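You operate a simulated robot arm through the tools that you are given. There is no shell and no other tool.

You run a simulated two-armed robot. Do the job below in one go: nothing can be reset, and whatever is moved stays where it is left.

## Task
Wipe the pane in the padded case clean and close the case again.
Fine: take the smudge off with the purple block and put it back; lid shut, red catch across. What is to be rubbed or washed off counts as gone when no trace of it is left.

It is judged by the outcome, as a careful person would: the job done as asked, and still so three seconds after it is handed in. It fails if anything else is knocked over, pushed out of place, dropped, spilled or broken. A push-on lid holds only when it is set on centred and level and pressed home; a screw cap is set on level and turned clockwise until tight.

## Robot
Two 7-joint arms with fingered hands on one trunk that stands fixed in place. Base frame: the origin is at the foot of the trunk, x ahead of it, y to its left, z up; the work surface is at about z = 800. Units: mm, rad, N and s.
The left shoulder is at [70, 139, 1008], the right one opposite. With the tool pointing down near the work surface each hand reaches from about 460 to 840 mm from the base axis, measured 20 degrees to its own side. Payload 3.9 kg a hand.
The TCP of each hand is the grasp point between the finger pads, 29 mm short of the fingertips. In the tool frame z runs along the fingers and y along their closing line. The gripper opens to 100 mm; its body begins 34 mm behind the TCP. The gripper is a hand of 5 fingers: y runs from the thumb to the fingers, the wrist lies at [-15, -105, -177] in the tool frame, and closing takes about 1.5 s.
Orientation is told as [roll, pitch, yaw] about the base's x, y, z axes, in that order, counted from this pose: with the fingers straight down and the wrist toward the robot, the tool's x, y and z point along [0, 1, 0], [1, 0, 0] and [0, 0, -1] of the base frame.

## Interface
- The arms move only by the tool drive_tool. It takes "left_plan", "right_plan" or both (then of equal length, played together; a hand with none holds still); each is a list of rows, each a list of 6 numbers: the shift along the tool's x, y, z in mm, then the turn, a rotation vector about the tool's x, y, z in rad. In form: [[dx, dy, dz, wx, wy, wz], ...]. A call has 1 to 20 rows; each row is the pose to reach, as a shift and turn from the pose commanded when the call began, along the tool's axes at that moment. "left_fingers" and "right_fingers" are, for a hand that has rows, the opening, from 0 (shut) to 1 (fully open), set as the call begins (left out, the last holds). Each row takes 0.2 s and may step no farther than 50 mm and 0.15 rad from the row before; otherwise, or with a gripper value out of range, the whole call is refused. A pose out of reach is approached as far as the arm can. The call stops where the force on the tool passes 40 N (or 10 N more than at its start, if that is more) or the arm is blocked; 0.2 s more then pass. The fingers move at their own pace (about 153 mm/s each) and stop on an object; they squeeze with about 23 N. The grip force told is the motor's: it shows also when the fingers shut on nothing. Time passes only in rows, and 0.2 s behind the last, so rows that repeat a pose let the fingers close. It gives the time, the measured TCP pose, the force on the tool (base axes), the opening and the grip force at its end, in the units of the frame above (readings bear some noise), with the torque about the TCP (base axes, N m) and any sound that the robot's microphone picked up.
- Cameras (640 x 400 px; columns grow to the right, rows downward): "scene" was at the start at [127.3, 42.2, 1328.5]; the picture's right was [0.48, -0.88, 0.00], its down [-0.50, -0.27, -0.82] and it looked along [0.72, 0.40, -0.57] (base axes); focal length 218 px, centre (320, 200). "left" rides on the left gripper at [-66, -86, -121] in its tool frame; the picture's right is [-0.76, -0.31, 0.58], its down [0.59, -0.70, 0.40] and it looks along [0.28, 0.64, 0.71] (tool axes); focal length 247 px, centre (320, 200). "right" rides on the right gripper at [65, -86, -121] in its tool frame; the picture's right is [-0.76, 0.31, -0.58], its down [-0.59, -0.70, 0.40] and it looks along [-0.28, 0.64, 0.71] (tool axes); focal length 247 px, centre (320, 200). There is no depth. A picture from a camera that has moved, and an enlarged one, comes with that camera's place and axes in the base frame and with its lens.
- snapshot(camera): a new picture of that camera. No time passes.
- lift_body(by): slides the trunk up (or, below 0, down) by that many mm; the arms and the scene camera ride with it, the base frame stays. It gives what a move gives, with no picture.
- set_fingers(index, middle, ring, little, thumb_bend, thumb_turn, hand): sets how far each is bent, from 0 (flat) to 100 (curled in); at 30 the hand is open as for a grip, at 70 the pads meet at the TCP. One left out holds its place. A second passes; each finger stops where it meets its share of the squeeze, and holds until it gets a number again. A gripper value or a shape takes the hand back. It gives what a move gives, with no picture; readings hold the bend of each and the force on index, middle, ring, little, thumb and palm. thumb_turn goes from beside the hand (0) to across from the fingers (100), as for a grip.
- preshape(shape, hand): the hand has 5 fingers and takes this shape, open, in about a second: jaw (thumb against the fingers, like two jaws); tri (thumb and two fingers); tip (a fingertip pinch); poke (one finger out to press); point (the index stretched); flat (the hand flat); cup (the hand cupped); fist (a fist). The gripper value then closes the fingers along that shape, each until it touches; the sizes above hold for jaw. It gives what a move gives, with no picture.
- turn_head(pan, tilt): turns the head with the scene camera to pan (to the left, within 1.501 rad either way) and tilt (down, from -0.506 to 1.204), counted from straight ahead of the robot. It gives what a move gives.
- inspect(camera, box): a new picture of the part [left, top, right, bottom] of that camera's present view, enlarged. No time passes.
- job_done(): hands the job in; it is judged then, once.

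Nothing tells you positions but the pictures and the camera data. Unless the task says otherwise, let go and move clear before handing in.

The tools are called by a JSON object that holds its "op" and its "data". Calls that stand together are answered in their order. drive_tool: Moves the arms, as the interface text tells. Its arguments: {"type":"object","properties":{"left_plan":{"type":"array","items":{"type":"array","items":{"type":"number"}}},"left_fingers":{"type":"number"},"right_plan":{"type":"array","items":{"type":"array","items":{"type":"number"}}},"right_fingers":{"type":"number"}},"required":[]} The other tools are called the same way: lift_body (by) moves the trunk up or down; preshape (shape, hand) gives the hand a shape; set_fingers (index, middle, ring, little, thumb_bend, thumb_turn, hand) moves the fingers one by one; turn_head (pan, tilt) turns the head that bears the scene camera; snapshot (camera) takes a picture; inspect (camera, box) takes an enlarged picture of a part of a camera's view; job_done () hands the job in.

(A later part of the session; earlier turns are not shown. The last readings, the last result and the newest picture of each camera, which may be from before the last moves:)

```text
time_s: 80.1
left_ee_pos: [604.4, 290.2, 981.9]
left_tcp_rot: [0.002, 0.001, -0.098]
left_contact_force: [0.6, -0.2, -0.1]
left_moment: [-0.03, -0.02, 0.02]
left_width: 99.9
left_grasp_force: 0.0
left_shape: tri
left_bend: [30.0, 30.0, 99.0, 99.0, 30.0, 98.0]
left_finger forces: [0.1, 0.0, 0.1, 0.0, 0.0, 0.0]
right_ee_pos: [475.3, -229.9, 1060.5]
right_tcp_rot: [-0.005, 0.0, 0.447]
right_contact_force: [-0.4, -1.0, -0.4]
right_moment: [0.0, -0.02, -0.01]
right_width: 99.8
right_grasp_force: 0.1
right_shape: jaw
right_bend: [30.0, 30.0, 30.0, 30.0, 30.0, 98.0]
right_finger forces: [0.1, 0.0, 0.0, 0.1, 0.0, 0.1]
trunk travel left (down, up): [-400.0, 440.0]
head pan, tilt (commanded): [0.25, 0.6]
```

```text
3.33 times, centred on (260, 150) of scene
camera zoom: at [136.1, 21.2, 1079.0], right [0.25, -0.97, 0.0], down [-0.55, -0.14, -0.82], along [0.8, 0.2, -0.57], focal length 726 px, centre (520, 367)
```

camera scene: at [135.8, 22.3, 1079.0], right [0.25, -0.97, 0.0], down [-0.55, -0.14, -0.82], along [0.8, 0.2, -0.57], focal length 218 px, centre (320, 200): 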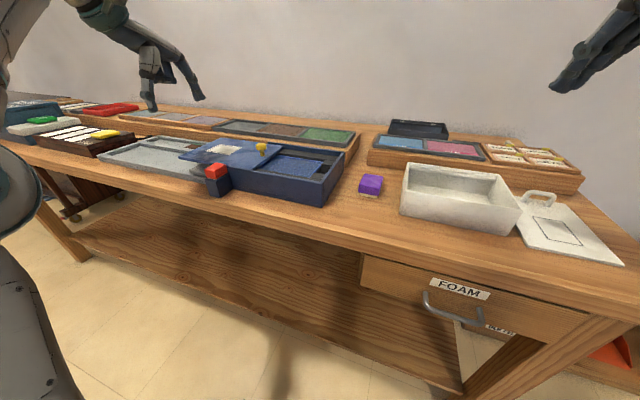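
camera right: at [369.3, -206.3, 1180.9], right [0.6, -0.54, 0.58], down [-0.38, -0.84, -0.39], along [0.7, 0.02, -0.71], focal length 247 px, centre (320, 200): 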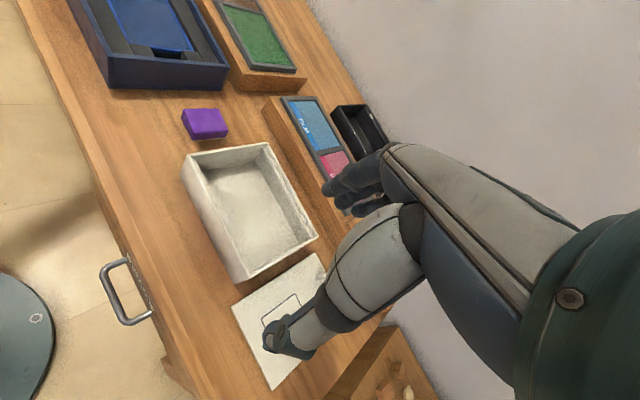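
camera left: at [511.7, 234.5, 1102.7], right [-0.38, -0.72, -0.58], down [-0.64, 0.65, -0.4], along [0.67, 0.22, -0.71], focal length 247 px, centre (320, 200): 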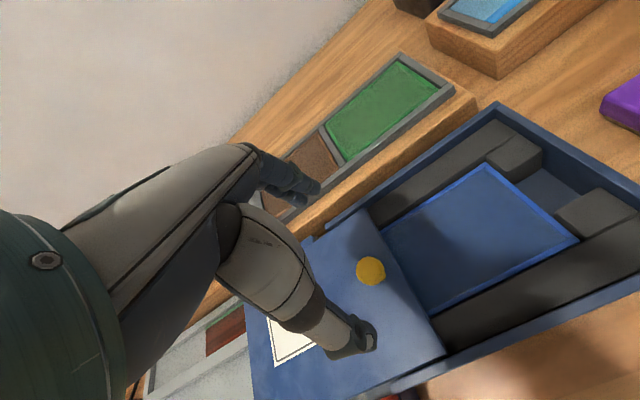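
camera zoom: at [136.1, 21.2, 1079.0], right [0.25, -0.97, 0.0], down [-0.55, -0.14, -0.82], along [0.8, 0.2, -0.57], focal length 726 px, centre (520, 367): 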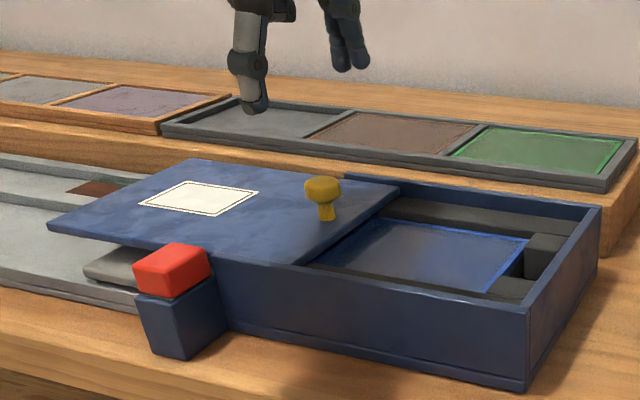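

The knob is at about (606.5, 294), nearly under the hand. One more look at the glass from here before closing.

{"op": "inspect", "data": {"camera": "left", "box": [370, 150, 600, 330]}}

{"op": "inspect", "data": {"camera": "scene", "box": [260, 145, 330, 185]}}

```text
2.22 times, centred on (485, 240) of left
camera zoom: at [511.7, 234.5, 1102.7], right [-0.38, -0.72, -0.58], down [-0.64, 0.65, -0.4], along [0.67, 0.22, -0.71], focal length 549 px, centre (-47, 111)
```

zoom: 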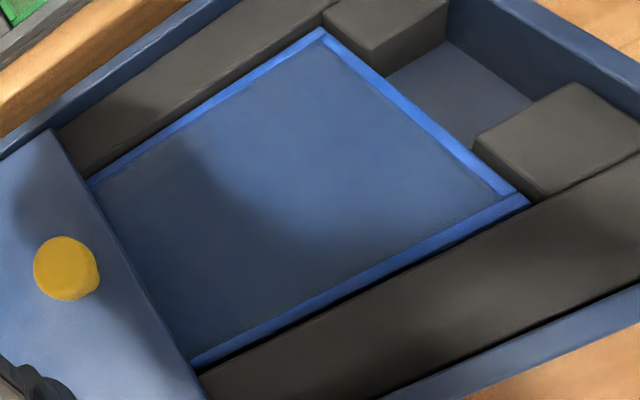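

```text
9.14 times, centred on (295, 165) of scene
camera zoom: at [136.1, 21.2, 1079.0], right [0.25, -0.97, 0.0], down [-0.55, -0.14, -0.82], along [0.8, 0.2, -0.57], focal length 1992 px, centre (549, 520)
```

zoom: 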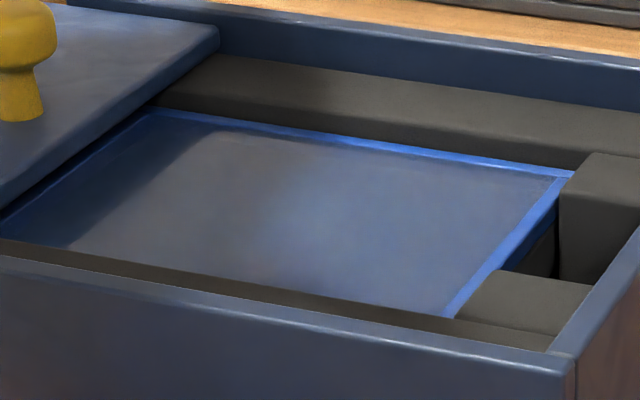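

The glass is clean apart from the hand's own shadow. I'll lower the open fingers around the knob.

{"op": "drive_tool", "data": {"left_plan": [[1, 2, 40, 0, 0, 0], [1, 2, 75, 0, 0, 0], [1, 2, 92, 0, 0, 0]]}}

{"op": "inspect", "data": {"camera": "scene", "box": [200, 110, 320, 200]}}

{"op": "inspect", "data": {"camera": "left", "box": [200, 150, 440, 350]}}

```text
time_s: 80.9
left_ee_pos: [604.9, 290.4, 889.1]
left_tcp_rot: [-0.002, -0.002, -0.095]
left_contact_force: [0.0, -0.4, -0.2]
left_moment: [0.01, -0.02, 0.0]
left_width: 100.0
left_grasp_force: 0.1
left_shape: tri
left_bend: [30.0, 30.0, 99.0, 99.0, 30.0, 98.0]
left_finger forces: [0.1, 0.0, 0.1, 0.0, 0.0, 0.0]
right_ee_pos: [474.9, -228.9, 1061.1]
right_tcp_rot: [-0.007, 0.001, 0.449]
right_contact_force: [0.6, -0.6, -0.2]
right_moment: [0.0, 0.0, 0.02]
right_width: 99.7
right_grasp_force: 0.1
right_shape: jaw
right_bend: [30.0, 30.0, 30.0, 30.0, 30.0, 98.0]
right_finger forces: [0.0, 0.0, 0.0, 0.1, 0.0, 0.0]
trunk travel left (down, up): [-400.0, 440.0]
head pan, tilt (commanded): [0.25, 0.6]
```

```text
4.44 times, centred on (260, 155) of scene
camera zoom: at [135.8, 21.7, 1079.1], right [0.25, -0.97, 0.0], down [-0.55, -0.14, -0.82], along [0.8, 0.2, -0.57], focal length 968 px, centre (587, 400)
```

zoom: 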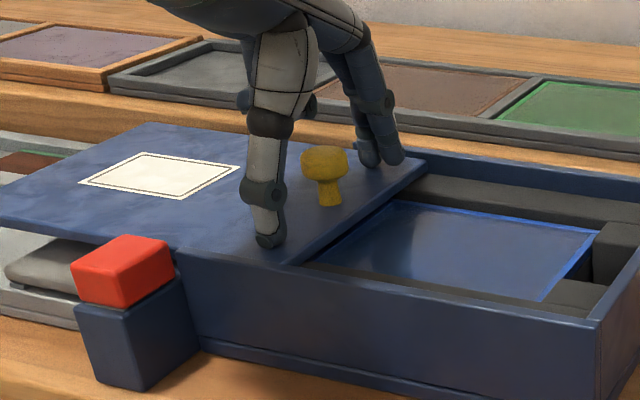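

```text
2.00 times, centred on (320, 250) of left
camera zoom: at [512.7, 235.4, 1008.6], right [-0.38, -0.72, -0.58], down [-0.64, 0.65, -0.4], along [0.67, 0.22, -0.71], focal length 494 px, centre (320, 100)
```

zoom: 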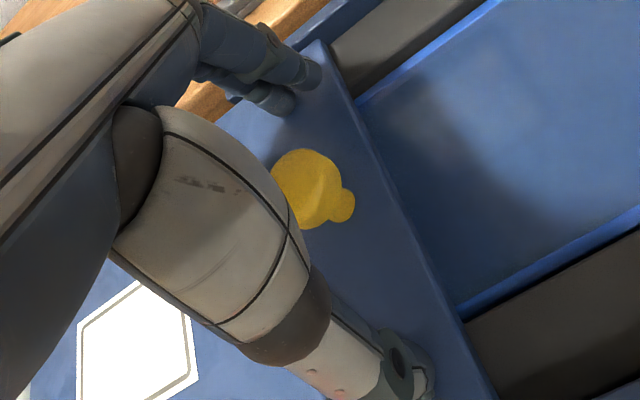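

There's a slight unevenness on the glass in this view; I'll zoom in on it before gripping the knob.

{"op": "inspect", "data": {"camera": "left", "box": [370, 150, 530, 310]}}

{"op": "inspect", "data": {"camera": "left", "box": [330, 60, 640, 320]}}

```text
2.50 times, centred on (450, 230) of left
camera zoom: at [512.7, 235.4, 1008.6], right [-0.38, -0.72, -0.58], down [-0.64, 0.65, -0.4], along [0.67, 0.22, -0.71], focal length 617 px, centre (-5, 125)
```

zoom: 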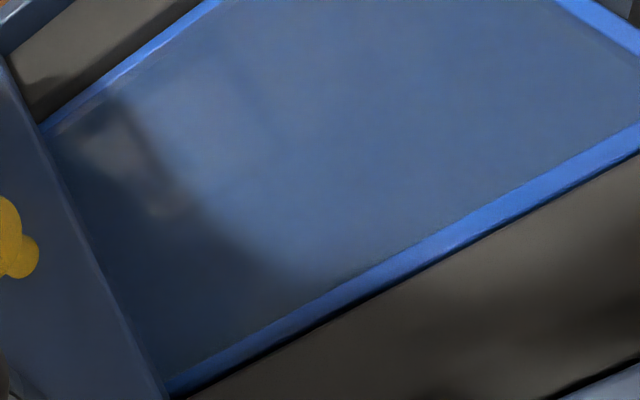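

```text
1.54 times, centred on (485, 190) of left
camera zoom: at [512.7, 235.4, 1008.6], right [-0.38, -0.72, -0.58], down [-0.64, 0.65, -0.4], along [0.67, 0.22, -0.71], focal length 380 px, centre (66, 215)
```

zoom: 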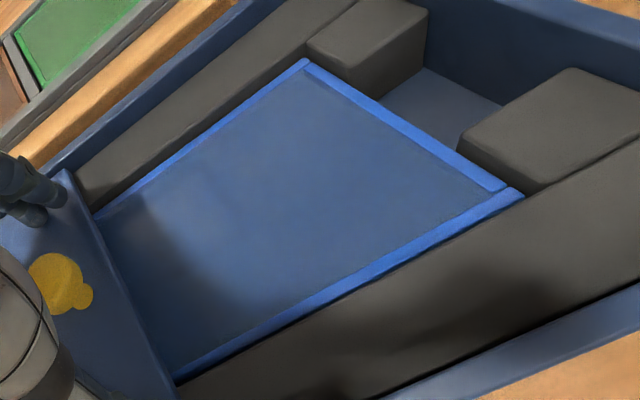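

Those pale marks fall within the hand's shadow and are reflections of the fingers; the clear view earlier was spotless. I'll close the grip on the knob.

{"op": "drive_tool", "data": {"left_plan": [[0, 1, 0, 0, 0, 0], [0, 1, 0, 0, 0, 0], [0, 1, 0, 0, 0, 0], [0, 1, 0, 0, 0, 0], [0, 1, 0, 0, 0, 0], [0, 1, 0, 0, 0, 0], [0, 1, 0, 0, 0, 0], [0, 1, 0, 0, 0, 0]], "left_fingers": 0.0}}

{"op": "inspect", "data": {"camera": "scene", "box": [200, 110, 320, 200]}}

{"op": "inspect", "data": {"camera": "left", "box": [200, 150, 440, 350]}}

```text
time_s: 82.7
left_ee_pos: [610.6, 288.4, 890.4]
left_tcp_rot: [0.001, -0.009, -0.092]
left_contact_force: [33.6, -4.5, 17.6]
left_moment: [0.47, -0.96, -0.17]
left_width: 23.7
left_grasp_force: 23.3
left_shape: tri
left_bend: [70.0, 70.0, 100.0, 100.0, 53.0, 100.0]
left_finger forces: [13.7, 57.2, 0.0, 0.0, 7.4, 0.0]
right_ee_pos: [477.3, -231.3, 1058.5]
right_tcp_rot: [-0.002, 0.003, 0.447]
right_contact_force: [0.0, -0.6, -0.3]
right_moment: [0.0, 0.0, -0.03]
right_width: 100.0
right_grasp_force: 0.1
right_shape: jaw
right_bend: [30.0, 30.0, 30.0, 30.0, 30.0, 98.0]
right_finger forces: [0.0, 0.0, 0.0, 0.0, 0.2, 0.0]
trunk travel left (down, up): [-400.0, 440.0]
head pan, tilt (commanded): [0.25, 0.6]
```

```text
4.44 times, centred on (260, 155) of scene
camera zoom: at [138.4, 19.7, 1078.8], right [0.25, -0.97, 0.0], down [-0.55, -0.14, -0.82], along [0.8, 0.2, -0.57], focal length 968 px, centre (587, 400)
```

zoom: 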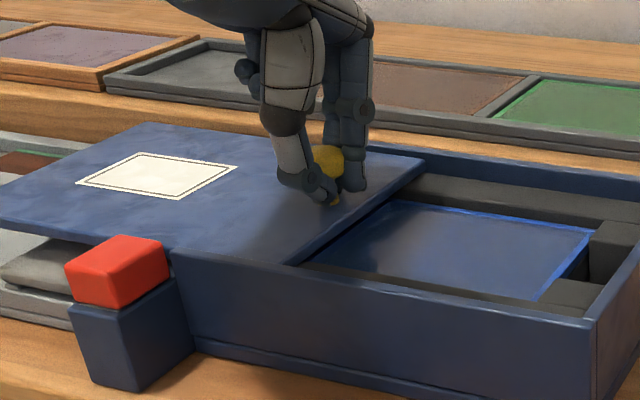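

```text
2.00 times, centred on (320, 250) of left
camera zoom: at [517.5, 232.3, 1010.0], right [-0.37, -0.73, -0.58], down [-0.64, 0.65, -0.4], along [0.67, 0.22, -0.71], focal length 494 px, centre (320, 100)
```

zoom: 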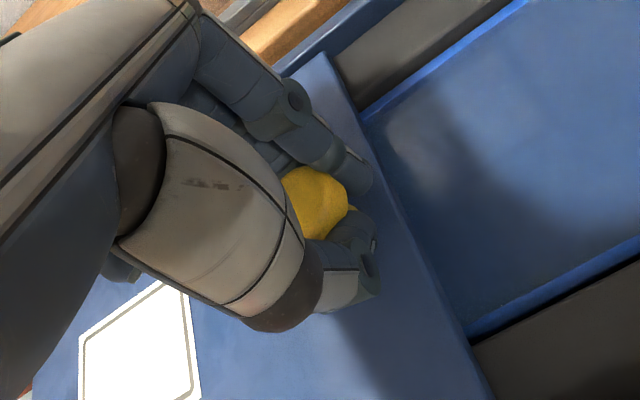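

The fingers are pressing far too hard against the knob (57 N on the middle finger). I'll open them right away and check nothing has shifted.

{"op": "drive_tool", "data": {"left_plan": [[0, 0, 0, 0, 0, 0], [0, 0, 0, 0, 0, 0], [0, 0, 0, 0, 0, 0], [0, 0, 0, 0, 0, 0]], "left_fingers": 1.0}}

{"op": "inspect", "data": {"camera": "scene", "box": [200, 110, 320, 200]}}

{"op": "snapshot", "data": {"camera": "scene"}}

{"op": "inspect", "data": {"camera": "left", "box": [200, 150, 440, 350]}}

```text
time_s: 83.7
left_ee_pos: [606.8, 290.8, 886.7]
left_tcp_rot: [0.0, 0.003, -0.095]
left_contact_force: [-0.6, 0.3, 1.5]
left_moment: [0.0, -0.06, 0.03]
left_width: 99.4
left_grasp_force: 0.1
left_shape: tri
left_bend: [30.0, 30.0, 99.0, 100.0, 30.0, 98.0]
left_finger forces: [0.0, 0.7, 0.1, 0.0, 0.2, 0.0]
right_ee_pos: [474.4, -228.9, 1059.6]
right_tcp_rot: [-0.007, 0.002, 0.448]
right_contact_force: [-0.6, -0.4, 0.0]
right_moment: [0.03, 0.0, -0.04]
right_width: 100.0
right_grasp_force: 0.0
right_shape: jaw
right_bend: [30.0, 30.0, 30.0, 30.0, 30.0, 98.0]
right_finger forces: [0.0, 0.0, 0.1, 0.0, 0.0, 0.0]
trunk travel left (down, up): [-400.0, 440.0]
head pan, tilt (commanded): [0.25, 0.6]
```

```text
4.44 times, centred on (260, 155) of scene
camera zoom: at [135.5, 21.5, 1079.0], right [0.25, -0.97, 0.0], down [-0.55, -0.14, -0.83], along [0.8, 0.2, -0.56], focal length 968 px, centre (587, 400)
```

zoom: 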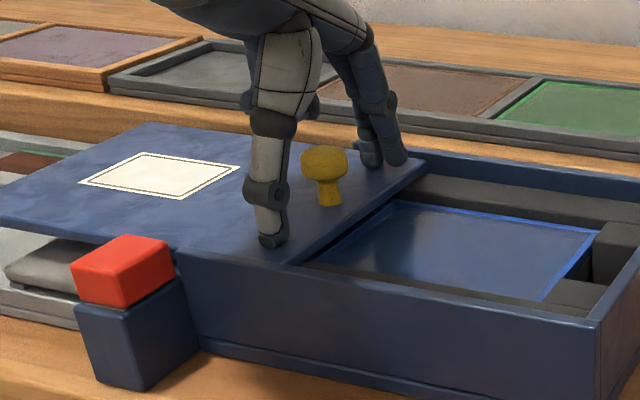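

```text
taken
camera scene: at [135.5, 21.5, 1079.0], right [0.25, -0.97, 0.0], down [-0.55, -0.14, -0.83], along [0.8, 0.2, -0.56], focal length 218 px, centre (320, 200)
```

scene: 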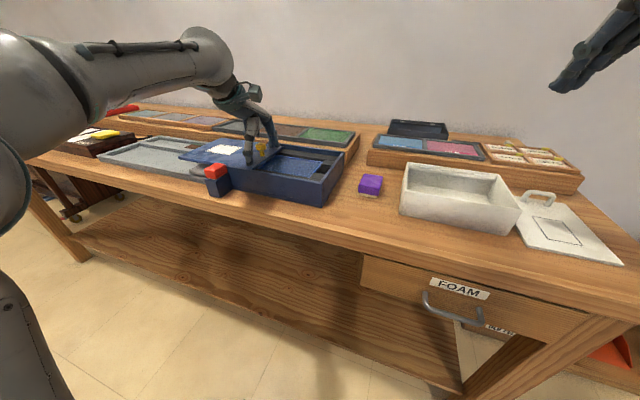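

```text
2.00 times, centred on (320, 250) of left
camera zoom: at [514.5, 234.4, 1008.2], right [-0.38, -0.72, -0.58], down [-0.64, 0.65, -0.4], along [0.66, 0.22, -0.71], focal length 494 px, centre (320, 100)
```

zoom: 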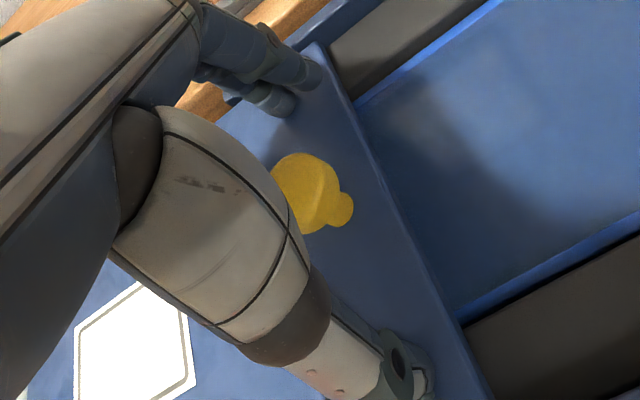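

Nothing shifted; all outlines match the earlier view. Instead of gripping, I'll push the knob from its left side with the index finger, so I lift clear and shape the hand for that.

{"op": "drive_tool", "data": {"left_plan": [[0, 0, -20, 0, 0, 0], [0, 0, -50, 0, 0, 0], [0, 0, -85, 0, 0, 0]]}}

{"op": "preshape", "data": {"hand": "left", "shape": "poke"}}

{"op": "set_fingers", "data": {"hand": "left", "index": 60, "middle": 100, "ring": 100, "little": 100}}

{"op": "snapshot", "data": {"camera": "left"}}

{"op": "inspect", "data": {"camera": "scene", "box": [180, 90, 340, 210]}}

```text
time_s: 84.5
left_ee_pos: [607.4, 289.7, 972.4]
left_tcp_rot: [0.001, -0.001, -0.096]
left_contact_force: [0.5, -0.4, -0.3]
left_moment: [0.02, -0.01, 0.01]
left_width: 100.1
left_grasp_force: 0.1
left_shape: tri
left_bend: [30.0, 30.0, 99.0, 99.0, 30.0, 98.0]
left_finger forces: [0.0, 0.0, 0.1, 0.1, 0.1, 0.0]
right_ee_pos: [474.5, -230.7, 1060.8]
right_tcp_rot: [-0.005, 0.003, 0.448]
right_contact_force: [0.3, -0.6, -0.4]
right_moment: [0.03, -0.01, 0.0]
right_width: 99.8
right_grasp_force: 0.2
right_shape: jaw
right_bend: [30.0, 30.0, 30.0, 30.0, 30.0, 98.0]
right_finger forces: [0.0, 0.1, 0.0, 0.1, 0.1, 0.1]
trunk travel left (down, up): [-400.0, 440.0]
head pan, tilt (commanded): [0.25, 0.6]
```

```text
time_s: 85.4
left_ee_pos: [607.6, 289.6, 973.0]
left_tcp_rot: [0.0, 0.0, -0.097]
left_contact_force: [0.3, 0.6, -0.4]
left_moment: [-0.02, 0.02, 0.0]
left_width: 0.1
left_grasp_force: 0.1
left_shape: poke
left_bend: [70.0, 70.0, 99.0, 99.0, 100.0, 100.0]
left_finger forces: [0.1, 0.0, 0.1, 0.0, 0.0, 0.0]
right_ee_pos: [473.5, -229.0, 1060.8]
right_tcp_rot: [-0.005, 0.001, 0.448]
right_contact_force: [-0.4, 0.8, 0.1]
right_moment: [-0.02, 0.01, 0.0]
right_width: 99.9
right_grasp_force: 0.1
right_shape: jaw
right_bend: [30.0, 30.0, 30.0, 30.0, 30.0, 98.0]
right_finger forces: [0.0, 0.1, 0.0, 0.0, 0.1, 0.1]
trunk travel left (down, up): [-400.0, 440.0]
head pan, tilt (commanded): [0.25, 0.6]
```

```text
time_s: 86.4
left_ee_pos: [607.9, 291.2, 974.0]
left_tcp_rot: [0.0, 0.0, -0.096]
left_contact_force: [1.0, 0.7, -0.5]
left_moment: [-0.01, -0.01, 0.01]
left_width: 33.9
left_grasp_force: 0.1
left_shape: fingers
left_bend: [60.0, 100.0, 99.0, 100.0, 100.0, 100.0]
left_finger forces: [0.1, 0.1, 0.1, 0.0, 0.0, 0.1]
right_ee_pos: [474.9, -228.7, 1060.2]
right_tcp_rot: [-0.008, 0.001, 0.448]
right_contact_force: [0.6, 0.5, 0.4]
right_moment: [0.02, 0.0, -0.02]
right_width: 99.8
right_grasp_force: 0.1
right_shape: jaw
right_bend: [30.0, 30.0, 30.0, 30.0, 30.0, 98.0]
right_finger forces: [0.0, 0.1, 0.0, 0.0, 0.0, 0.0]
trunk travel left (down, up): [-400.0, 440.0]
head pan, tilt (commanded): [0.25, 0.6]
```

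```text
taken
camera left: at [515.4, 234.3, 1094.1], right [-0.38, -0.72, -0.58], down [-0.64, 0.65, -0.4], along [0.67, 0.22, -0.71], focal length 247 px, centre (320, 200)
```

left: 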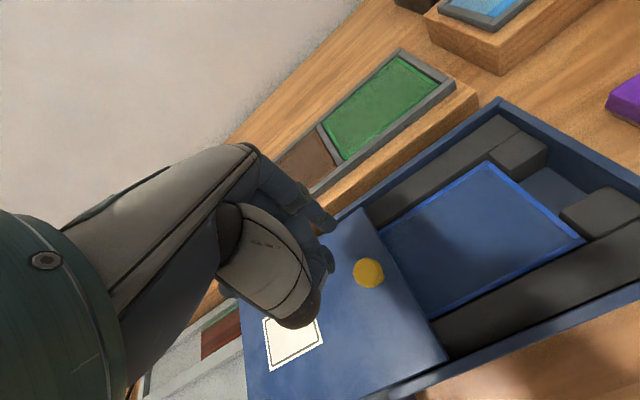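

```text
3.33 times, centred on (260, 150) of scene
camera zoom: at [135.6, 21.6, 1079.1], right [0.25, -0.97, 0.0], down [-0.55, -0.14, -0.83], along [0.8, 0.2, -0.56], focal length 726 px, centre (520, 367)
```

zoom: 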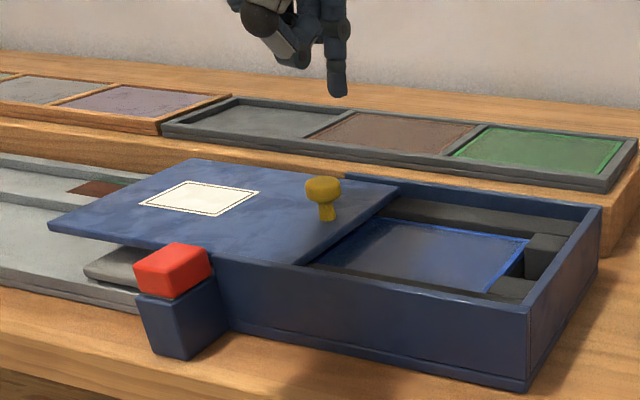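

The index alone is extended now and the knob is at about (606.5, 294.5). I'll set the fingertip 30 mm to the left of the knob and lower it to just above the lid.

{"op": "drive_tool", "data": {"left_plan": [[42, -15.5, 5, 0, 0, 0], [42, -15.5, 45, 0, 0, 0], [42, -15.5, 75, 0, 0, 0], [42, -15.5, 85, 0, 0, 0]]}}

{"op": "inspect", "data": {"camera": "scene", "box": [200, 110, 320, 200]}}

{"op": "inspect", "data": {"camera": "left", "box": [240, 150, 480, 350]}}

```text
time_s: 87.4
left_ee_pos: [598.7, 332.8, 888.0]
left_tcp_rot: [0.002, -0.001, -0.095]
left_contact_force: [0.2, -0.3, 0.9]
left_moment: [0.0, 0.04, -0.03]
left_width: 33.9
left_grasp_force: 0.0
left_shape: fingers
left_bend: [60.0, 100.0, 99.0, 100.0, 100.0, 100.0]
left_finger forces: [0.1, 0.1, 0.1, 0.0, 0.0, 0.0]
right_ee_pos: [475.0, -230.0, 1062.0]
right_tcp_rot: [-0.004, 0.003, 0.449]
right_contact_force: [1.0, -0.2, 0.0]
right_moment: [0.03, -0.01, -0.01]
right_width: 99.7
right_grasp_force: 0.0
right_shape: jaw
right_bend: [30.0, 30.0, 30.0, 30.0, 30.0, 98.0]
right_finger forces: [0.0, 0.0, 0.0, 0.0, 0.1, 0.0]
trunk travel left (down, up): [-400.0, 440.0]
head pan, tilt (commanded): [0.25, 0.6]
```

```text
4.44 times, centred on (260, 155) of scene
camera zoom: at [135.7, 21.5, 1079.1], right [0.25, -0.97, 0.0], down [-0.55, -0.14, -0.83], along [0.8, 0.2, -0.56], focal length 968 px, centre (587, 400)
```

zoom: 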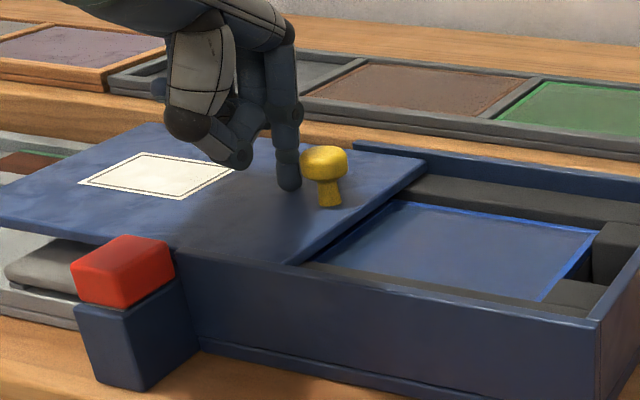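

```text
2.00 times, centred on (360, 250) of left
camera zoom: at [505.1, 276.5, 1008.9], right [-0.38, -0.72, -0.58], down [-0.64, 0.65, -0.4], along [0.67, 0.22, -0.71], focal length 494 px, centre (240, 100)
```

zoom: 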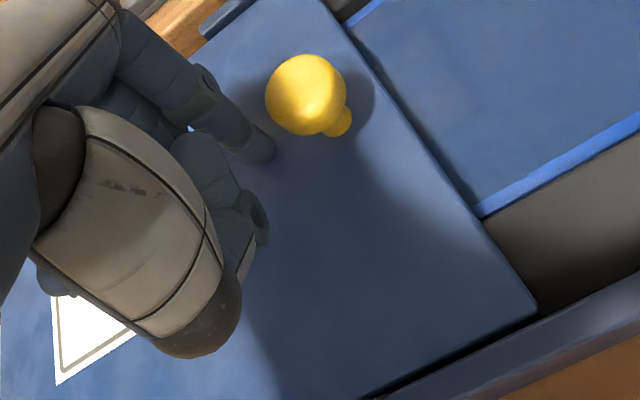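

The fingertip is aligned just left of the knob. I'll push right gently, first a short way.

{"op": "drive_tool", "data": {"left_plan": [[-6, 0, 0, 0, 0, 0], [-12, 0, 0, 0, 0, 0], [-18, 0, 0, 0, 0, 0], [-25, 0, 0, 0, 0, 0]]}}

{"op": "inspect", "data": {"camera": "scene", "box": [200, 110, 320, 200]}}

{"op": "inspect", "data": {"camera": "left", "box": [240, 150, 480, 350]}}

```text
time_s: 88.4
left_ee_pos: [595.6, 306.9, 889.2]
left_tcp_rot: [0.0, -0.001, -0.097]
left_contact_force: [0.4, 1.0, 0.3]
left_moment: [-0.01, -0.01, 0.03]
left_width: 34.0
left_grasp_force: 0.7
left_shape: fingers
left_bend: [60.0, 100.0, 99.0, 100.0, 100.0, 100.0]
left_finger forces: [0.9, 0.0, 0.0, 0.0, 0.1, 0.0]
right_ee_pos: [473.9, -230.1, 1060.6]
right_tcp_rot: [-0.008, 0.002, 0.449]
right_contact_force: [1.0, -0.4, 0.3]
right_moment: [0.03, 0.02, 0.02]
right_width: 99.6
right_grasp_force: 0.0
right_shape: jaw
right_bend: [30.0, 30.0, 30.0, 30.0, 30.0, 98.0]
right_finger forces: [0.0, 0.0, 0.0, 0.0, 0.0, 0.0]
trunk travel left (down, up): [-400.0, 440.0]
head pan, tilt (commanded): [0.25, 0.6]
```

```text
4.44 times, centred on (260, 155) of scene
camera zoom: at [135.7, 21.7, 1079.1], right [0.25, -0.97, 0.0], down [-0.55, -0.14, -0.83], along [0.8, 0.2, -0.56], focal length 968 px, centre (587, 400)
```

zoom: 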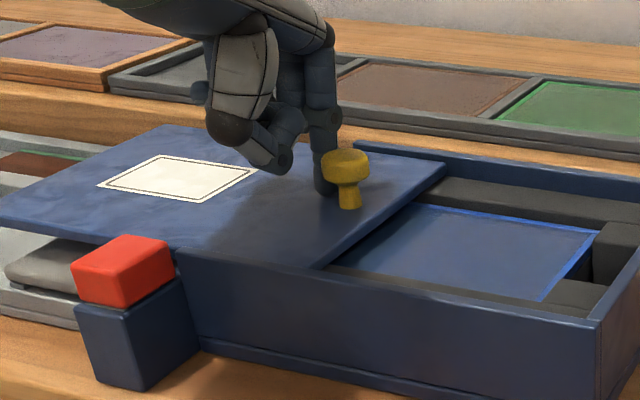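

```text
2.00 times, centred on (360, 250) of left
camera zoom: at [502.7, 251.6, 1009.6], right [-0.38, -0.72, -0.58], down [-0.64, 0.65, -0.4], along [0.67, 0.22, -0.71], focal length 494 px, centre (240, 100)
```

zoom: 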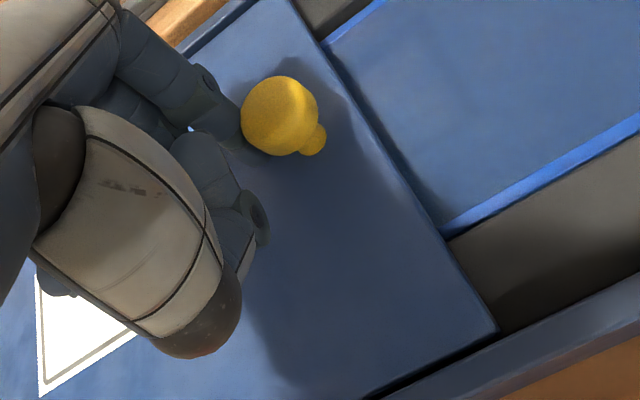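

The lid follows with only about 1 N. I'll shift the finger 3 mm nearer to centre it and keep pushing.

{"op": "drive_tool", "data": {"left_plan": [[-8, -2, 0, 0, 0, 0], [-16, -3, 0, 0, 0, 0], [-24, -3, 0, 0, 0, 0], [-32, -3, 0, 0, 0, 0], [-40, -3, 0, 0, 0, 0], [-48, -3, 0, 0, 0, 0], [-56, -3, 0, 0, 0, 0], [-64, -3, 0, 0, 0, 0], [-72, -3, 0, 0, 0, 0], [-80, -3, 0, 0, 0, 0]]}}

{"op": "inspect", "data": {"camera": "scene", "box": [200, 110, 360, 220]}}

{"op": "inspect", "data": {"camera": "left", "box": [240, 150, 480, 350]}}

```text
time_s: 90.6
left_ee_pos: [582.0, 229.2, 888.4]
left_tcp_rot: [0.002, -0.001, -0.096]
left_contact_force: [2.1, 0.8, 0.4]
left_moment: [-0.01, -0.01, 0.02]
left_width: 34.6
left_grasp_force: 1.1
left_shape: fingers
left_bend: [59.0, 100.0, 99.0, 100.0, 100.0, 100.0]
left_finger forces: [1.2, 0.0, 0.0, 0.1, 0.1, 0.0]
right_ee_pos: [475.4, -230.5, 1060.9]
right_tcp_rot: [-0.005, 0.0, 0.449]
right_contact_force: [0.1, 0.6, -0.6]
right_moment: [-0.01, 0.01, 0.03]
right_width: 100.0
right_grasp_force: 0.0
right_shape: jaw
right_bend: [30.0, 30.0, 30.0, 30.0, 30.0, 98.0]
right_finger forces: [0.0, 0.1, 0.0, 0.1, 0.1, 0.0]
trunk travel left (down, up): [-400.0, 440.0]
head pan, tilt (commanded): [0.25, 0.6]
```

```text
3.64 times, centred on (280, 165) of scene
camera zoom: at [135.8, 21.5, 1079.1], right [0.25, -0.97, 0.0], down [-0.55, -0.14, -0.83], along [0.8, 0.2, -0.57], focal length 792 px, centre (466, 327)
```

zoom: 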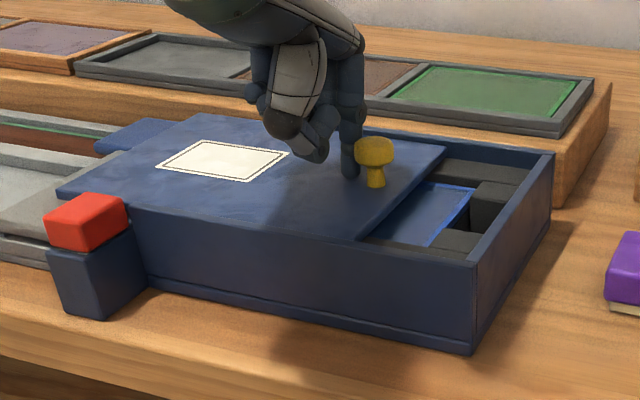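

```text
2.00 times, centred on (360, 250) of left
camera zoom: at [490.3, 173.3, 1008.9], right [-0.38, -0.72, -0.58], down [-0.64, 0.65, -0.4], along [0.67, 0.22, -0.71], focal length 494 px, centre (240, 100)
```

zoom: 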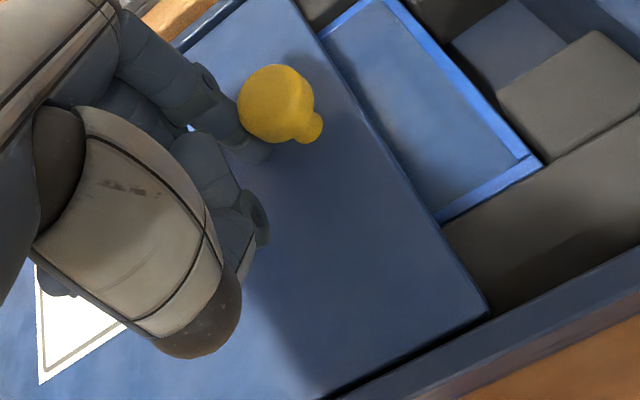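

The lid is travelling well with about 70 mm to go. I'll push on 60 mm, recentring the finger slightly on the knob.

{"op": "drive_tool", "data": {"left_plan": [[-4, 2, 0, 0, 0, 0], [-12, 3, 0, 0, 0, 0], [-20, 3, 0, 0, 0, 0], [-28, 3, 0, 0, 0, 0], [-36, 3, 0, 0, 0, 0], [-44, 3, 0, 0, 0, 0], [-52, 3, 0, 0, 0, 0], [-58, 3, 0, 0, 0, 0]]}}

{"op": "inspect", "data": {"camera": "scene", "box": [200, 110, 360, 220]}}

{"op": "inspect", "data": {"camera": "left", "box": [240, 150, 480, 350]}}

```text
time_s: 92.4
left_ee_pos: [580.7, 169.7, 889.2]
left_tcp_rot: [-0.001, 0.0, -0.095]
left_contact_force: [0.4, 1.6, -0.2]
left_moment: [0.01, -0.01, 0.0]
left_width: 33.9
left_grasp_force: 0.8
left_shape: fingers
left_bend: [60.0, 100.0, 99.0, 100.0, 100.0, 100.0]
left_finger forces: [1.0, 0.0, 0.0, 0.1, 0.0, 0.0]
right_ee_pos: [474.6, -229.0, 1061.2]
right_tcp_rot: [-0.007, 0.001, 0.447]
right_contact_force: [0.0, 0.1, 0.4]
right_moment: [0.02, 0.03, -0.03]
right_width: 100.1
right_grasp_force: 0.1
right_shape: jaw
right_bend: [30.0, 30.0, 30.0, 30.0, 30.0, 98.0]
right_finger forces: [0.1, 0.1, 0.0, 0.1, 0.0, 0.1]
trunk travel left (down, up): [-400.0, 440.0]
head pan, tilt (commanded): [0.25, 0.6]
```

```text
3.64 times, centred on (280, 165) of scene
camera zoom: at [135.6, 21.6, 1079.1], right [0.25, -0.97, 0.0], down [-0.55, -0.14, -0.83], along [0.8, 0.2, -0.56], focal length 792 px, centre (466, 327)
```

zoom: 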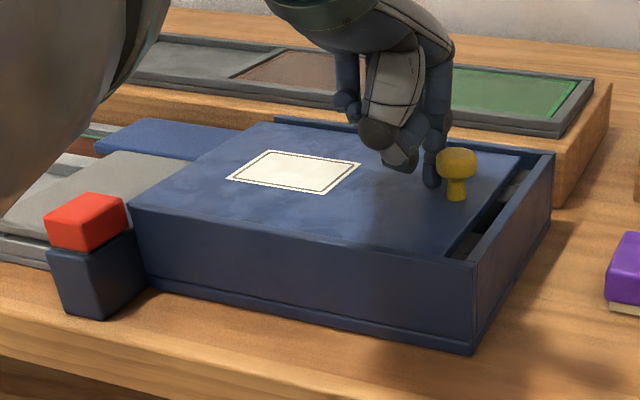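

```text
2.00 times, centred on (360, 250) of left
camera zoom: at [488.3, 114.9, 1009.3], right [-0.38, -0.72, -0.58], down [-0.64, 0.65, -0.4], along [0.67, 0.22, -0.71], focal length 494 px, centre (240, 100)
```

zoom: 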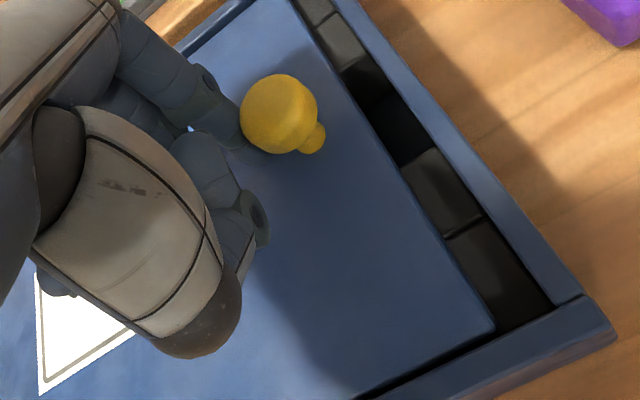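

About 13 mm of gap remains at the right end. I'll push on in small steps.

{"op": "drive_tool", "data": {"left_plan": [[-3, 0, 0, 0, 0, 0], [-6, 0, 0, 0, 0, 0], [-9, 0, 0, 0, 0, 0], [-11, 0, 0, 0, 0, 0]]}}

{"op": "inspect", "data": {"camera": "left", "box": [240, 150, 480, 350]}}

{"op": "inspect", "data": {"camera": "scene", "box": [260, 130, 360, 210]}}

```text
time_s: 93.4
left_ee_pos: [580.0, 159.2, 888.1]
left_tcp_rot: [0.0, 0.002, -0.095]
left_contact_force: [0.0, 1.6, 0.1]
left_moment: [0.0, -0.01, 0.05]
left_width: 33.9
left_grasp_force: 0.5
left_shape: fingers
left_bend: [60.0, 100.0, 99.0, 100.0, 100.0, 100.0]
left_finger forces: [1.0, 0.0, 0.0, 0.0, 0.0, 0.0]
right_ee_pos: [474.4, -229.2, 1060.9]
right_tcp_rot: [-0.008, 0.003, 0.449]
right_contact_force: [-0.4, -1.3, -0.2]
right_moment: [0.01, 0.01, 0.01]
right_width: 99.9
right_grasp_force: 0.1
right_shape: jaw
right_bend: [30.0, 30.0, 30.0, 30.0, 30.0, 98.0]
right_finger forces: [0.1, 0.1, 0.0, 0.0, 0.0, 0.1]
trunk travel left (down, up): [-400.0, 440.0]
head pan, tilt (commanded): [0.25, 0.6]
```

```text
2.00 times, centred on (360, 250) of left
camera zoom: at [487.7, 103.5, 1009.5], right [-0.38, -0.72, -0.58], down [-0.64, 0.65, -0.4], along [0.67, 0.22, -0.71], focal length 494 px, centre (240, 100)
```

zoom: 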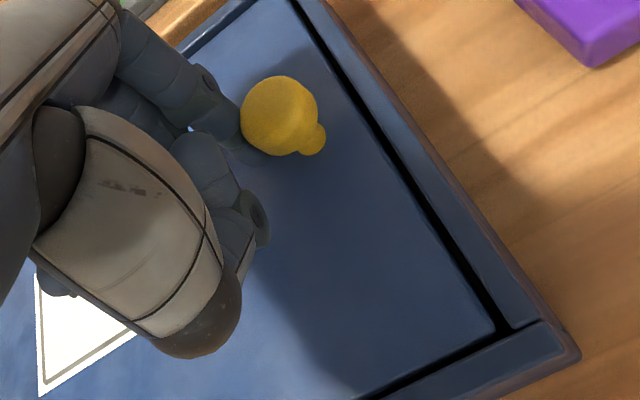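

```text
5.00 times, centred on (310, 170) of scene
camera zoom: at [135.6, 21.8, 1079.1], right [0.25, -0.97, 0.0], down [-0.55, -0.14, -0.83], along [0.8, 0.2, -0.56], focal length 1089 px, centre (370, 350)
```

zoom: 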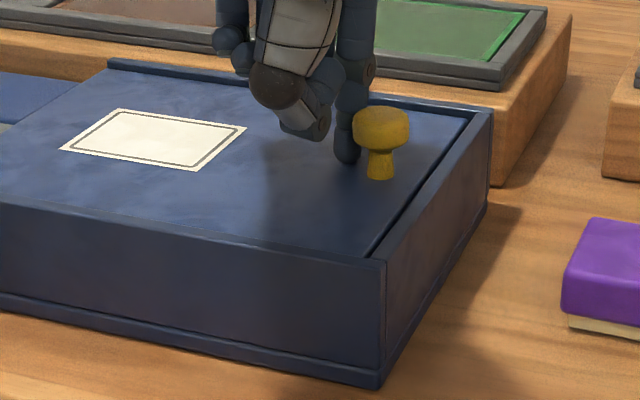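

Only a thin gap remains. I'll creep forward a few millimetres until the lid meets its end stop.

{"op": "drive_tool", "data": {"left_plan": [[-1.5, 0, 0, 0, 0, 0], [-3, 0, 0, 0, 0, 0]]}}

{"op": "drive_tool", "data": {"left_plan": [[-1, 0, 0, 0, 0, 0], [-2, 0, 0, 0, 0, 0]]}}

{"op": "inspect", "data": {"camera": "left", "box": [240, 150, 480, 350]}}

{"op": "inspect", "data": {"camera": "scene", "box": [260, 130, 360, 210]}}

```text
time_s: 94.0
left_ee_pos: [581.5, 157.1, 889.3]
left_tcp_rot: [0.001, 0.0, -0.094]
left_contact_force: [0.8, 2.4, -0.3]
left_moment: [0.03, 0.01, 0.05]
left_width: 33.9
left_grasp_force: 0.9
left_shape: fingers
left_bend: [60.0, 100.0, 99.0, 100.0, 100.0, 100.0]
left_finger forces: [2.3, 0.0, 0.1, 0.0, 0.0, 0.1]
right_ee_pos: [474.6, -228.5, 1061.7]
right_tcp_rot: [-0.007, 0.001, 0.45]
right_contact_force: [1.1, -1.1, -0.3]
right_moment: [0.03, 0.02, -0.02]
right_width: 99.9
right_grasp_force: 0.0
right_shape: jaw
right_bend: [30.0, 30.0, 30.0, 30.0, 30.0, 98.0]
right_finger forces: [0.0, 0.1, 0.0, 0.0, 0.1, 0.0]
trunk travel left (down, up): [-400.0, 440.0]
head pan, tilt (commanded): [0.25, 0.6]
```

```text
time_s: 94.6
left_ee_pos: [579.6, 155.4, 887.5]
left_tcp_rot: [0.0, 0.001, -0.096]
left_contact_force: [1.3, 5.5, 0.5]
left_moment: [0.03, -0.03, 0.1]
left_width: 34.2
left_grasp_force: 2.7
left_shape: fingers
left_bend: [60.0, 100.0, 99.0, 100.0, 100.0, 100.0]
left_finger forces: [5.3, 0.0, 0.0, 0.1, 0.0, 0.0]
right_ee_pos: [474.5, -227.9, 1060.0]
right_tcp_rot: [-0.006, 0.002, 0.45]
right_contact_force: [0.1, -0.3, -0.2]
right_moment: [0.03, -0.01, 0.0]
right_width: 99.6
right_grasp_force: 0.1
right_shape: jaw
right_bend: [30.0, 30.0, 30.0, 30.0, 30.0, 98.0]
right_finger forces: [0.0, 0.0, 0.0, 0.0, 0.0, 0.0]
trunk travel left (down, up): [-400.0, 440.0]
head pan, tilt (commanded): [0.25, 0.6]
```

```text
2.00 times, centred on (360, 250) of left
camera zoom: at [486.8, 100.0, 1009.3], right [-0.38, -0.72, -0.58], down [-0.64, 0.65, -0.4], along [0.67, 0.22, -0.71], focal length 494 px, centre (240, 100)
```

zoom: 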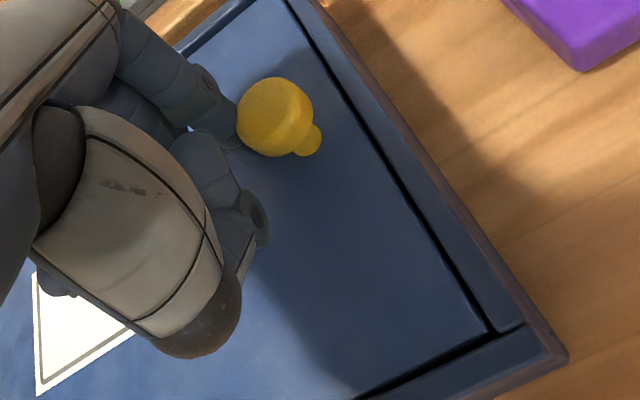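

```text
5.00 times, centred on (310, 170) of scene
camera zoom: at [135.7, 22.4, 1079.1], right [0.25, -0.97, 0.0], down [-0.55, -0.14, -0.82], along [0.8, 0.2, -0.57], focal length 1089 px, centre (370, 350)
```

zoom: 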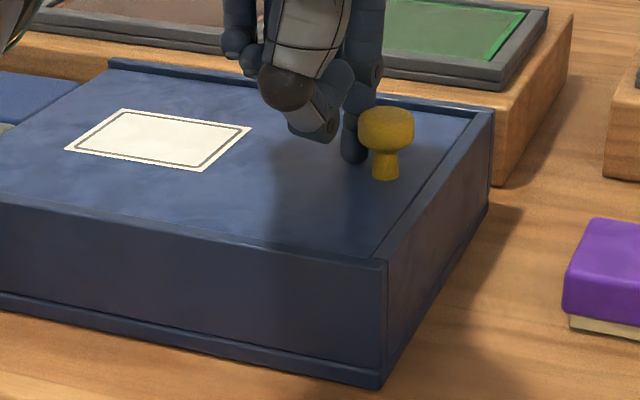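

The lid is home: the force rose and the knob is back at its starting spot. I'll back off, lift, and bring the fingertip to the near side of the red catch.

{"op": "drive_tool", "data": {"left_plan": [[8, 0, 0, 0, 0, 0], [15, 0, 0, 0, 0, 0], [15, 0, -35, 0, 0, 0], [15, 0, -75, 0, 0, 0], [50, -30, -75, 0, 0, 0], [85, -60, -75, 0, 0, 0], [120, -90, -75, 0, 0, 0], [155, -118, -75, 0, 0, 0], [185, -143, -75, 0, 0, 0], [197, -153, -75, 0, 0, 0]]}}

{"op": "inspect", "data": {"camera": "left", "box": [240, 100, 640, 350]}}

{"op": "snapshot", "data": {"camera": "scene"}}

{"op": "snapshot", "data": {"camera": "right"}}

```text
time_s: 96.8
left_ee_pos: [445.7, 366.6, 961.2]
left_tcp_rot: [-0.001, -0.001, -0.096]
left_contact_force: [-0.4, 0.4, 0.1]
left_moment: [0.01, 0.0, 0.01]
left_width: 34.1
left_grasp_force: 0.0
left_shape: fingers
left_bend: [60.0, 100.0, 100.0, 100.0, 100.0, 100.0]
left_finger forces: [0.0, 0.0, 0.0, 0.0, 0.0, 0.0]
right_ee_pos: [475.4, -229.2, 1061.6]
right_tcp_rot: [-0.007, 0.0, 0.45]
right_contact_force: [-0.2, 0.5, -0.4]
right_moment: [0.01, -0.01, 0.0]
right_width: 100.0
right_grasp_force: 0.1
right_shape: jaw
right_bend: [30.0, 30.0, 30.0, 30.0, 30.0, 98.0]
right_finger forces: [0.0, 0.1, 0.0, 0.1, 0.1, 0.0]
trunk travel left (down, up): [-400.0, 440.0]
head pan, tilt (commanded): [0.25, 0.6]
```

```text
1.60 times, centred on (440, 225) of left
camera zoom: at [352.9, 310.7, 1081.7], right [-0.38, -0.72, -0.58], down [-0.64, 0.65, -0.4], along [0.67, 0.22, -0.71], focal length 395 px, centre (128, 160)
```

zoom: 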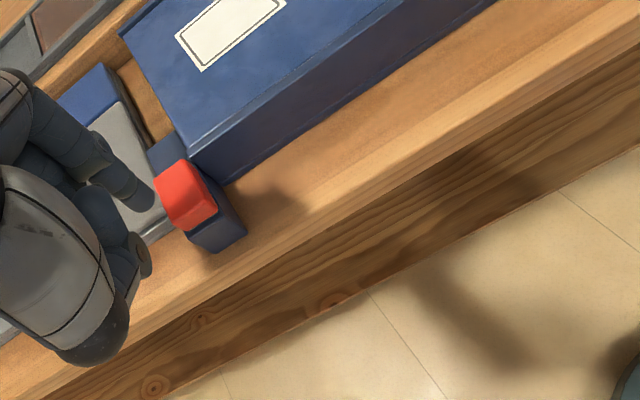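

```text
taken
camera scene: at [135.6, 21.8, 1079.1], right [0.25, -0.97, 0.0], down [-0.55, -0.14, -0.83], along [0.8, 0.2, -0.56], focal length 218 px, centre (320, 200)
```

scene: 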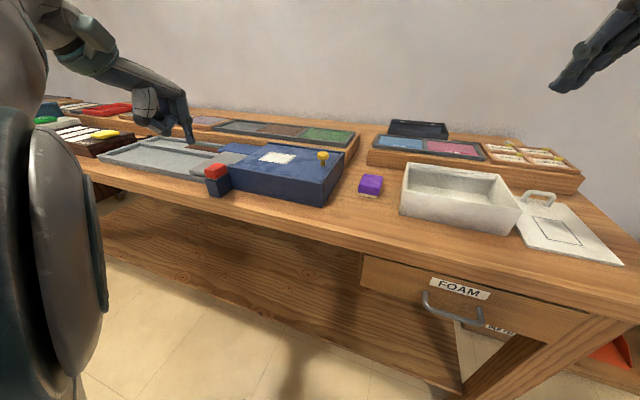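

```text
taken
camera right: at [369.0, -206.9, 1180.8], right [0.6, -0.55, 0.58], down [-0.38, -0.84, -0.39], along [0.7, 0.02, -0.71], focal length 247 px, centre (320, 200)
```

right: 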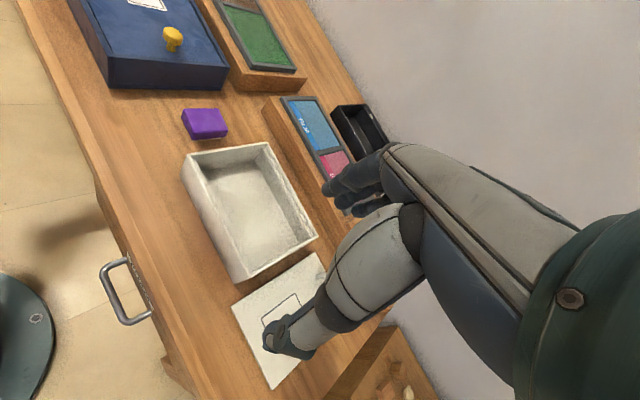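

The catch's near face is around x ≈ 473 at y ≈ 354. I'll move 6 mm further back for clearance, then lower the fingertip to catch height.

{"op": "drive_tool", "data": {"left_plan": [[0, -6, 20, 0, 0, 0], [0, -6, 50, 0, 0, 0], [0, -6, 65, 0, 0, 0]]}}

{"op": "inspect", "data": {"camera": "left", "box": [240, 150, 480, 350]}}

{"op": "inspect", "data": {"camera": "scene", "box": [160, 120, 280, 220]}}

```text
time_s: 97.6
left_ee_pos: [440.1, 364.7, 896.1]
left_tcp_rot: [0.0, 0.001, -0.096]
left_contact_force: [-0.3, 0.5, 0.0]
left_moment: [-0.01, -0.01, 0.02]
left_width: 34.2
left_grasp_force: 0.1
left_shape: fingers
left_bend: [60.0, 100.0, 100.0, 100.0, 100.0, 100.0]
left_finger forces: [0.0, 0.1, 0.1, 0.0, 0.0, 0.0]
right_ee_pos: [473.7, -229.7, 1061.0]
right_tcp_rot: [-0.006, 0.002, 0.448]
right_contact_force: [1.2, -0.6, -0.5]
right_moment: [-0.04, -0.02, -0.02]
right_width: 99.9
right_grasp_force: 0.0
right_shape: jaw
right_bend: [30.0, 30.0, 30.0, 30.0, 30.0, 98.0]
right_finger forces: [0.0, 0.0, 0.0, 0.0, 0.1, 0.2]
trunk travel left (down, up): [-400.0, 440.0]
head pan, tilt (commanded): [0.25, 0.6]
```

```text
2.00 times, centred on (360, 250) of left
camera zoom: at [347.5, 310.3, 1017.5], right [-0.38, -0.72, -0.58], down [-0.64, 0.65, -0.4], along [0.67, 0.22, -0.71], focal length 494 px, centre (240, 100)
```

zoom: 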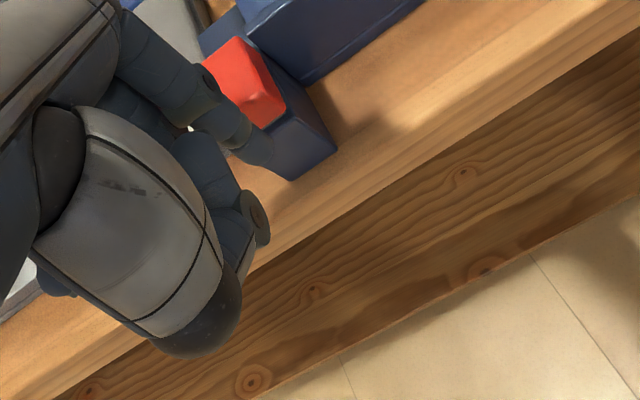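

```text
4.00 times, centred on (220, 170) of scene
camera zoom: at [135.7, 21.6, 1079.1], right [0.25, -0.97, 0.0], down [-0.55, -0.14, -0.83], along [0.8, 0.2, -0.56], focal length 871 px, centre (720, 320)
```

zoom: 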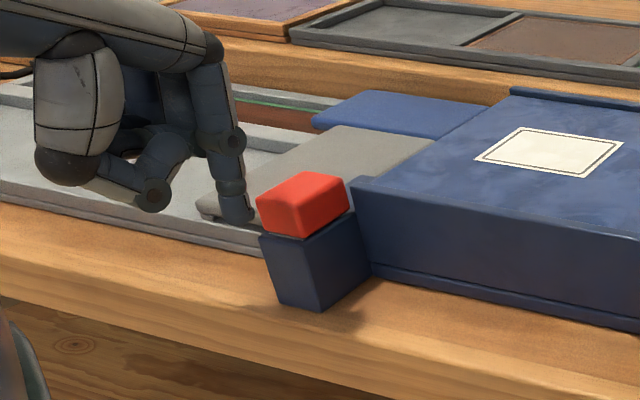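

The fingertip lines up with the catch's near face. I'll lower the last 11 mm and push the catch away, across the lid's end.

{"op": "drive_tool", "data": {"left_plan": [[0, 0, 6, 0, 0, 0], [0, 0, 11, 0, 0, 0], [0, 6, 11, 0, 0, 0], [0, 12, 11, 0, 0, 0], [0, 18, 11, 0, 0, 0], [0, 24, 11, 0, 0, 0]]}}

{"op": "inspect", "data": {"camera": "left", "box": [240, 150, 480, 350]}}

{"op": "inspect", "data": {"camera": "scene", "box": [160, 120, 280, 220]}}

```text
time_s: 99.0
left_ee_pos: [464.2, 362.9, 887.6]
left_tcp_rot: [0.002, 0.0, -0.096]
left_contact_force: [-0.4, 1.3, 0.0]
left_moment: [0.02, 0.03, -0.03]
left_width: 33.3
left_grasp_force: 0.6
left_shape: fingers
left_bend: [61.0, 100.0, 100.0, 100.0, 100.0, 100.0]
left_finger forces: [1.0, 0.0, 0.0, 0.1, 0.0, 0.0]
right_ee_pos: [473.5, -229.4, 1061.2]
right_tcp_rot: [-0.008, 0.002, 0.449]
right_contact_force: [-0.5, 0.1, -0.1]
right_moment: [0.03, 0.0, -0.04]
right_width: 99.9
right_grasp_force: 0.0
right_shape: jaw
right_bend: [30.0, 30.0, 30.0, 30.0, 30.0, 98.0]
right_finger forces: [0.0, 0.0, 0.0, 0.0, 0.0, 0.0]
trunk travel left (down, up): [-400.0, 440.0]
head pan, tilt (commanded): [0.25, 0.6]
```

```text
2.00 times, centred on (360, 250) of left
camera zoom: at [371.8, 307.9, 1008.5], right [-0.38, -0.72, -0.58], down [-0.64, 0.65, -0.4], along [0.67, 0.22, -0.71], focal length 494 px, centre (240, 100)
```

zoom: 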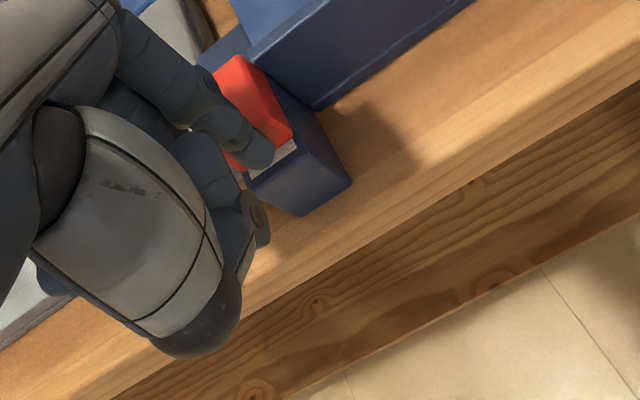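

```text
4.00 times, centred on (220, 170) of scene
camera zoom: at [135.5, 21.6, 1079.1], right [0.25, -0.97, 0.0], down [-0.55, -0.14, -0.83], along [0.8, 0.2, -0.56], focal length 871 px, centre (720, 320)
```

zoom: 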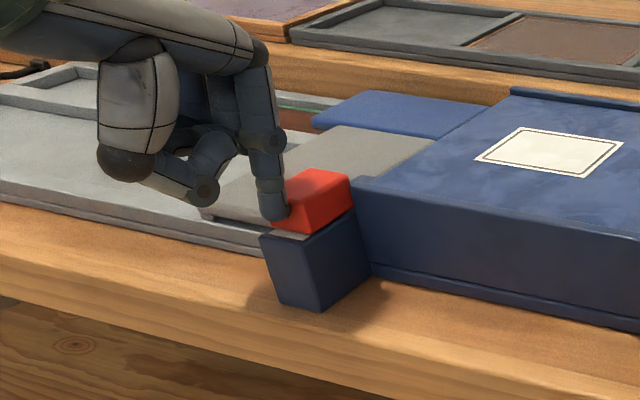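

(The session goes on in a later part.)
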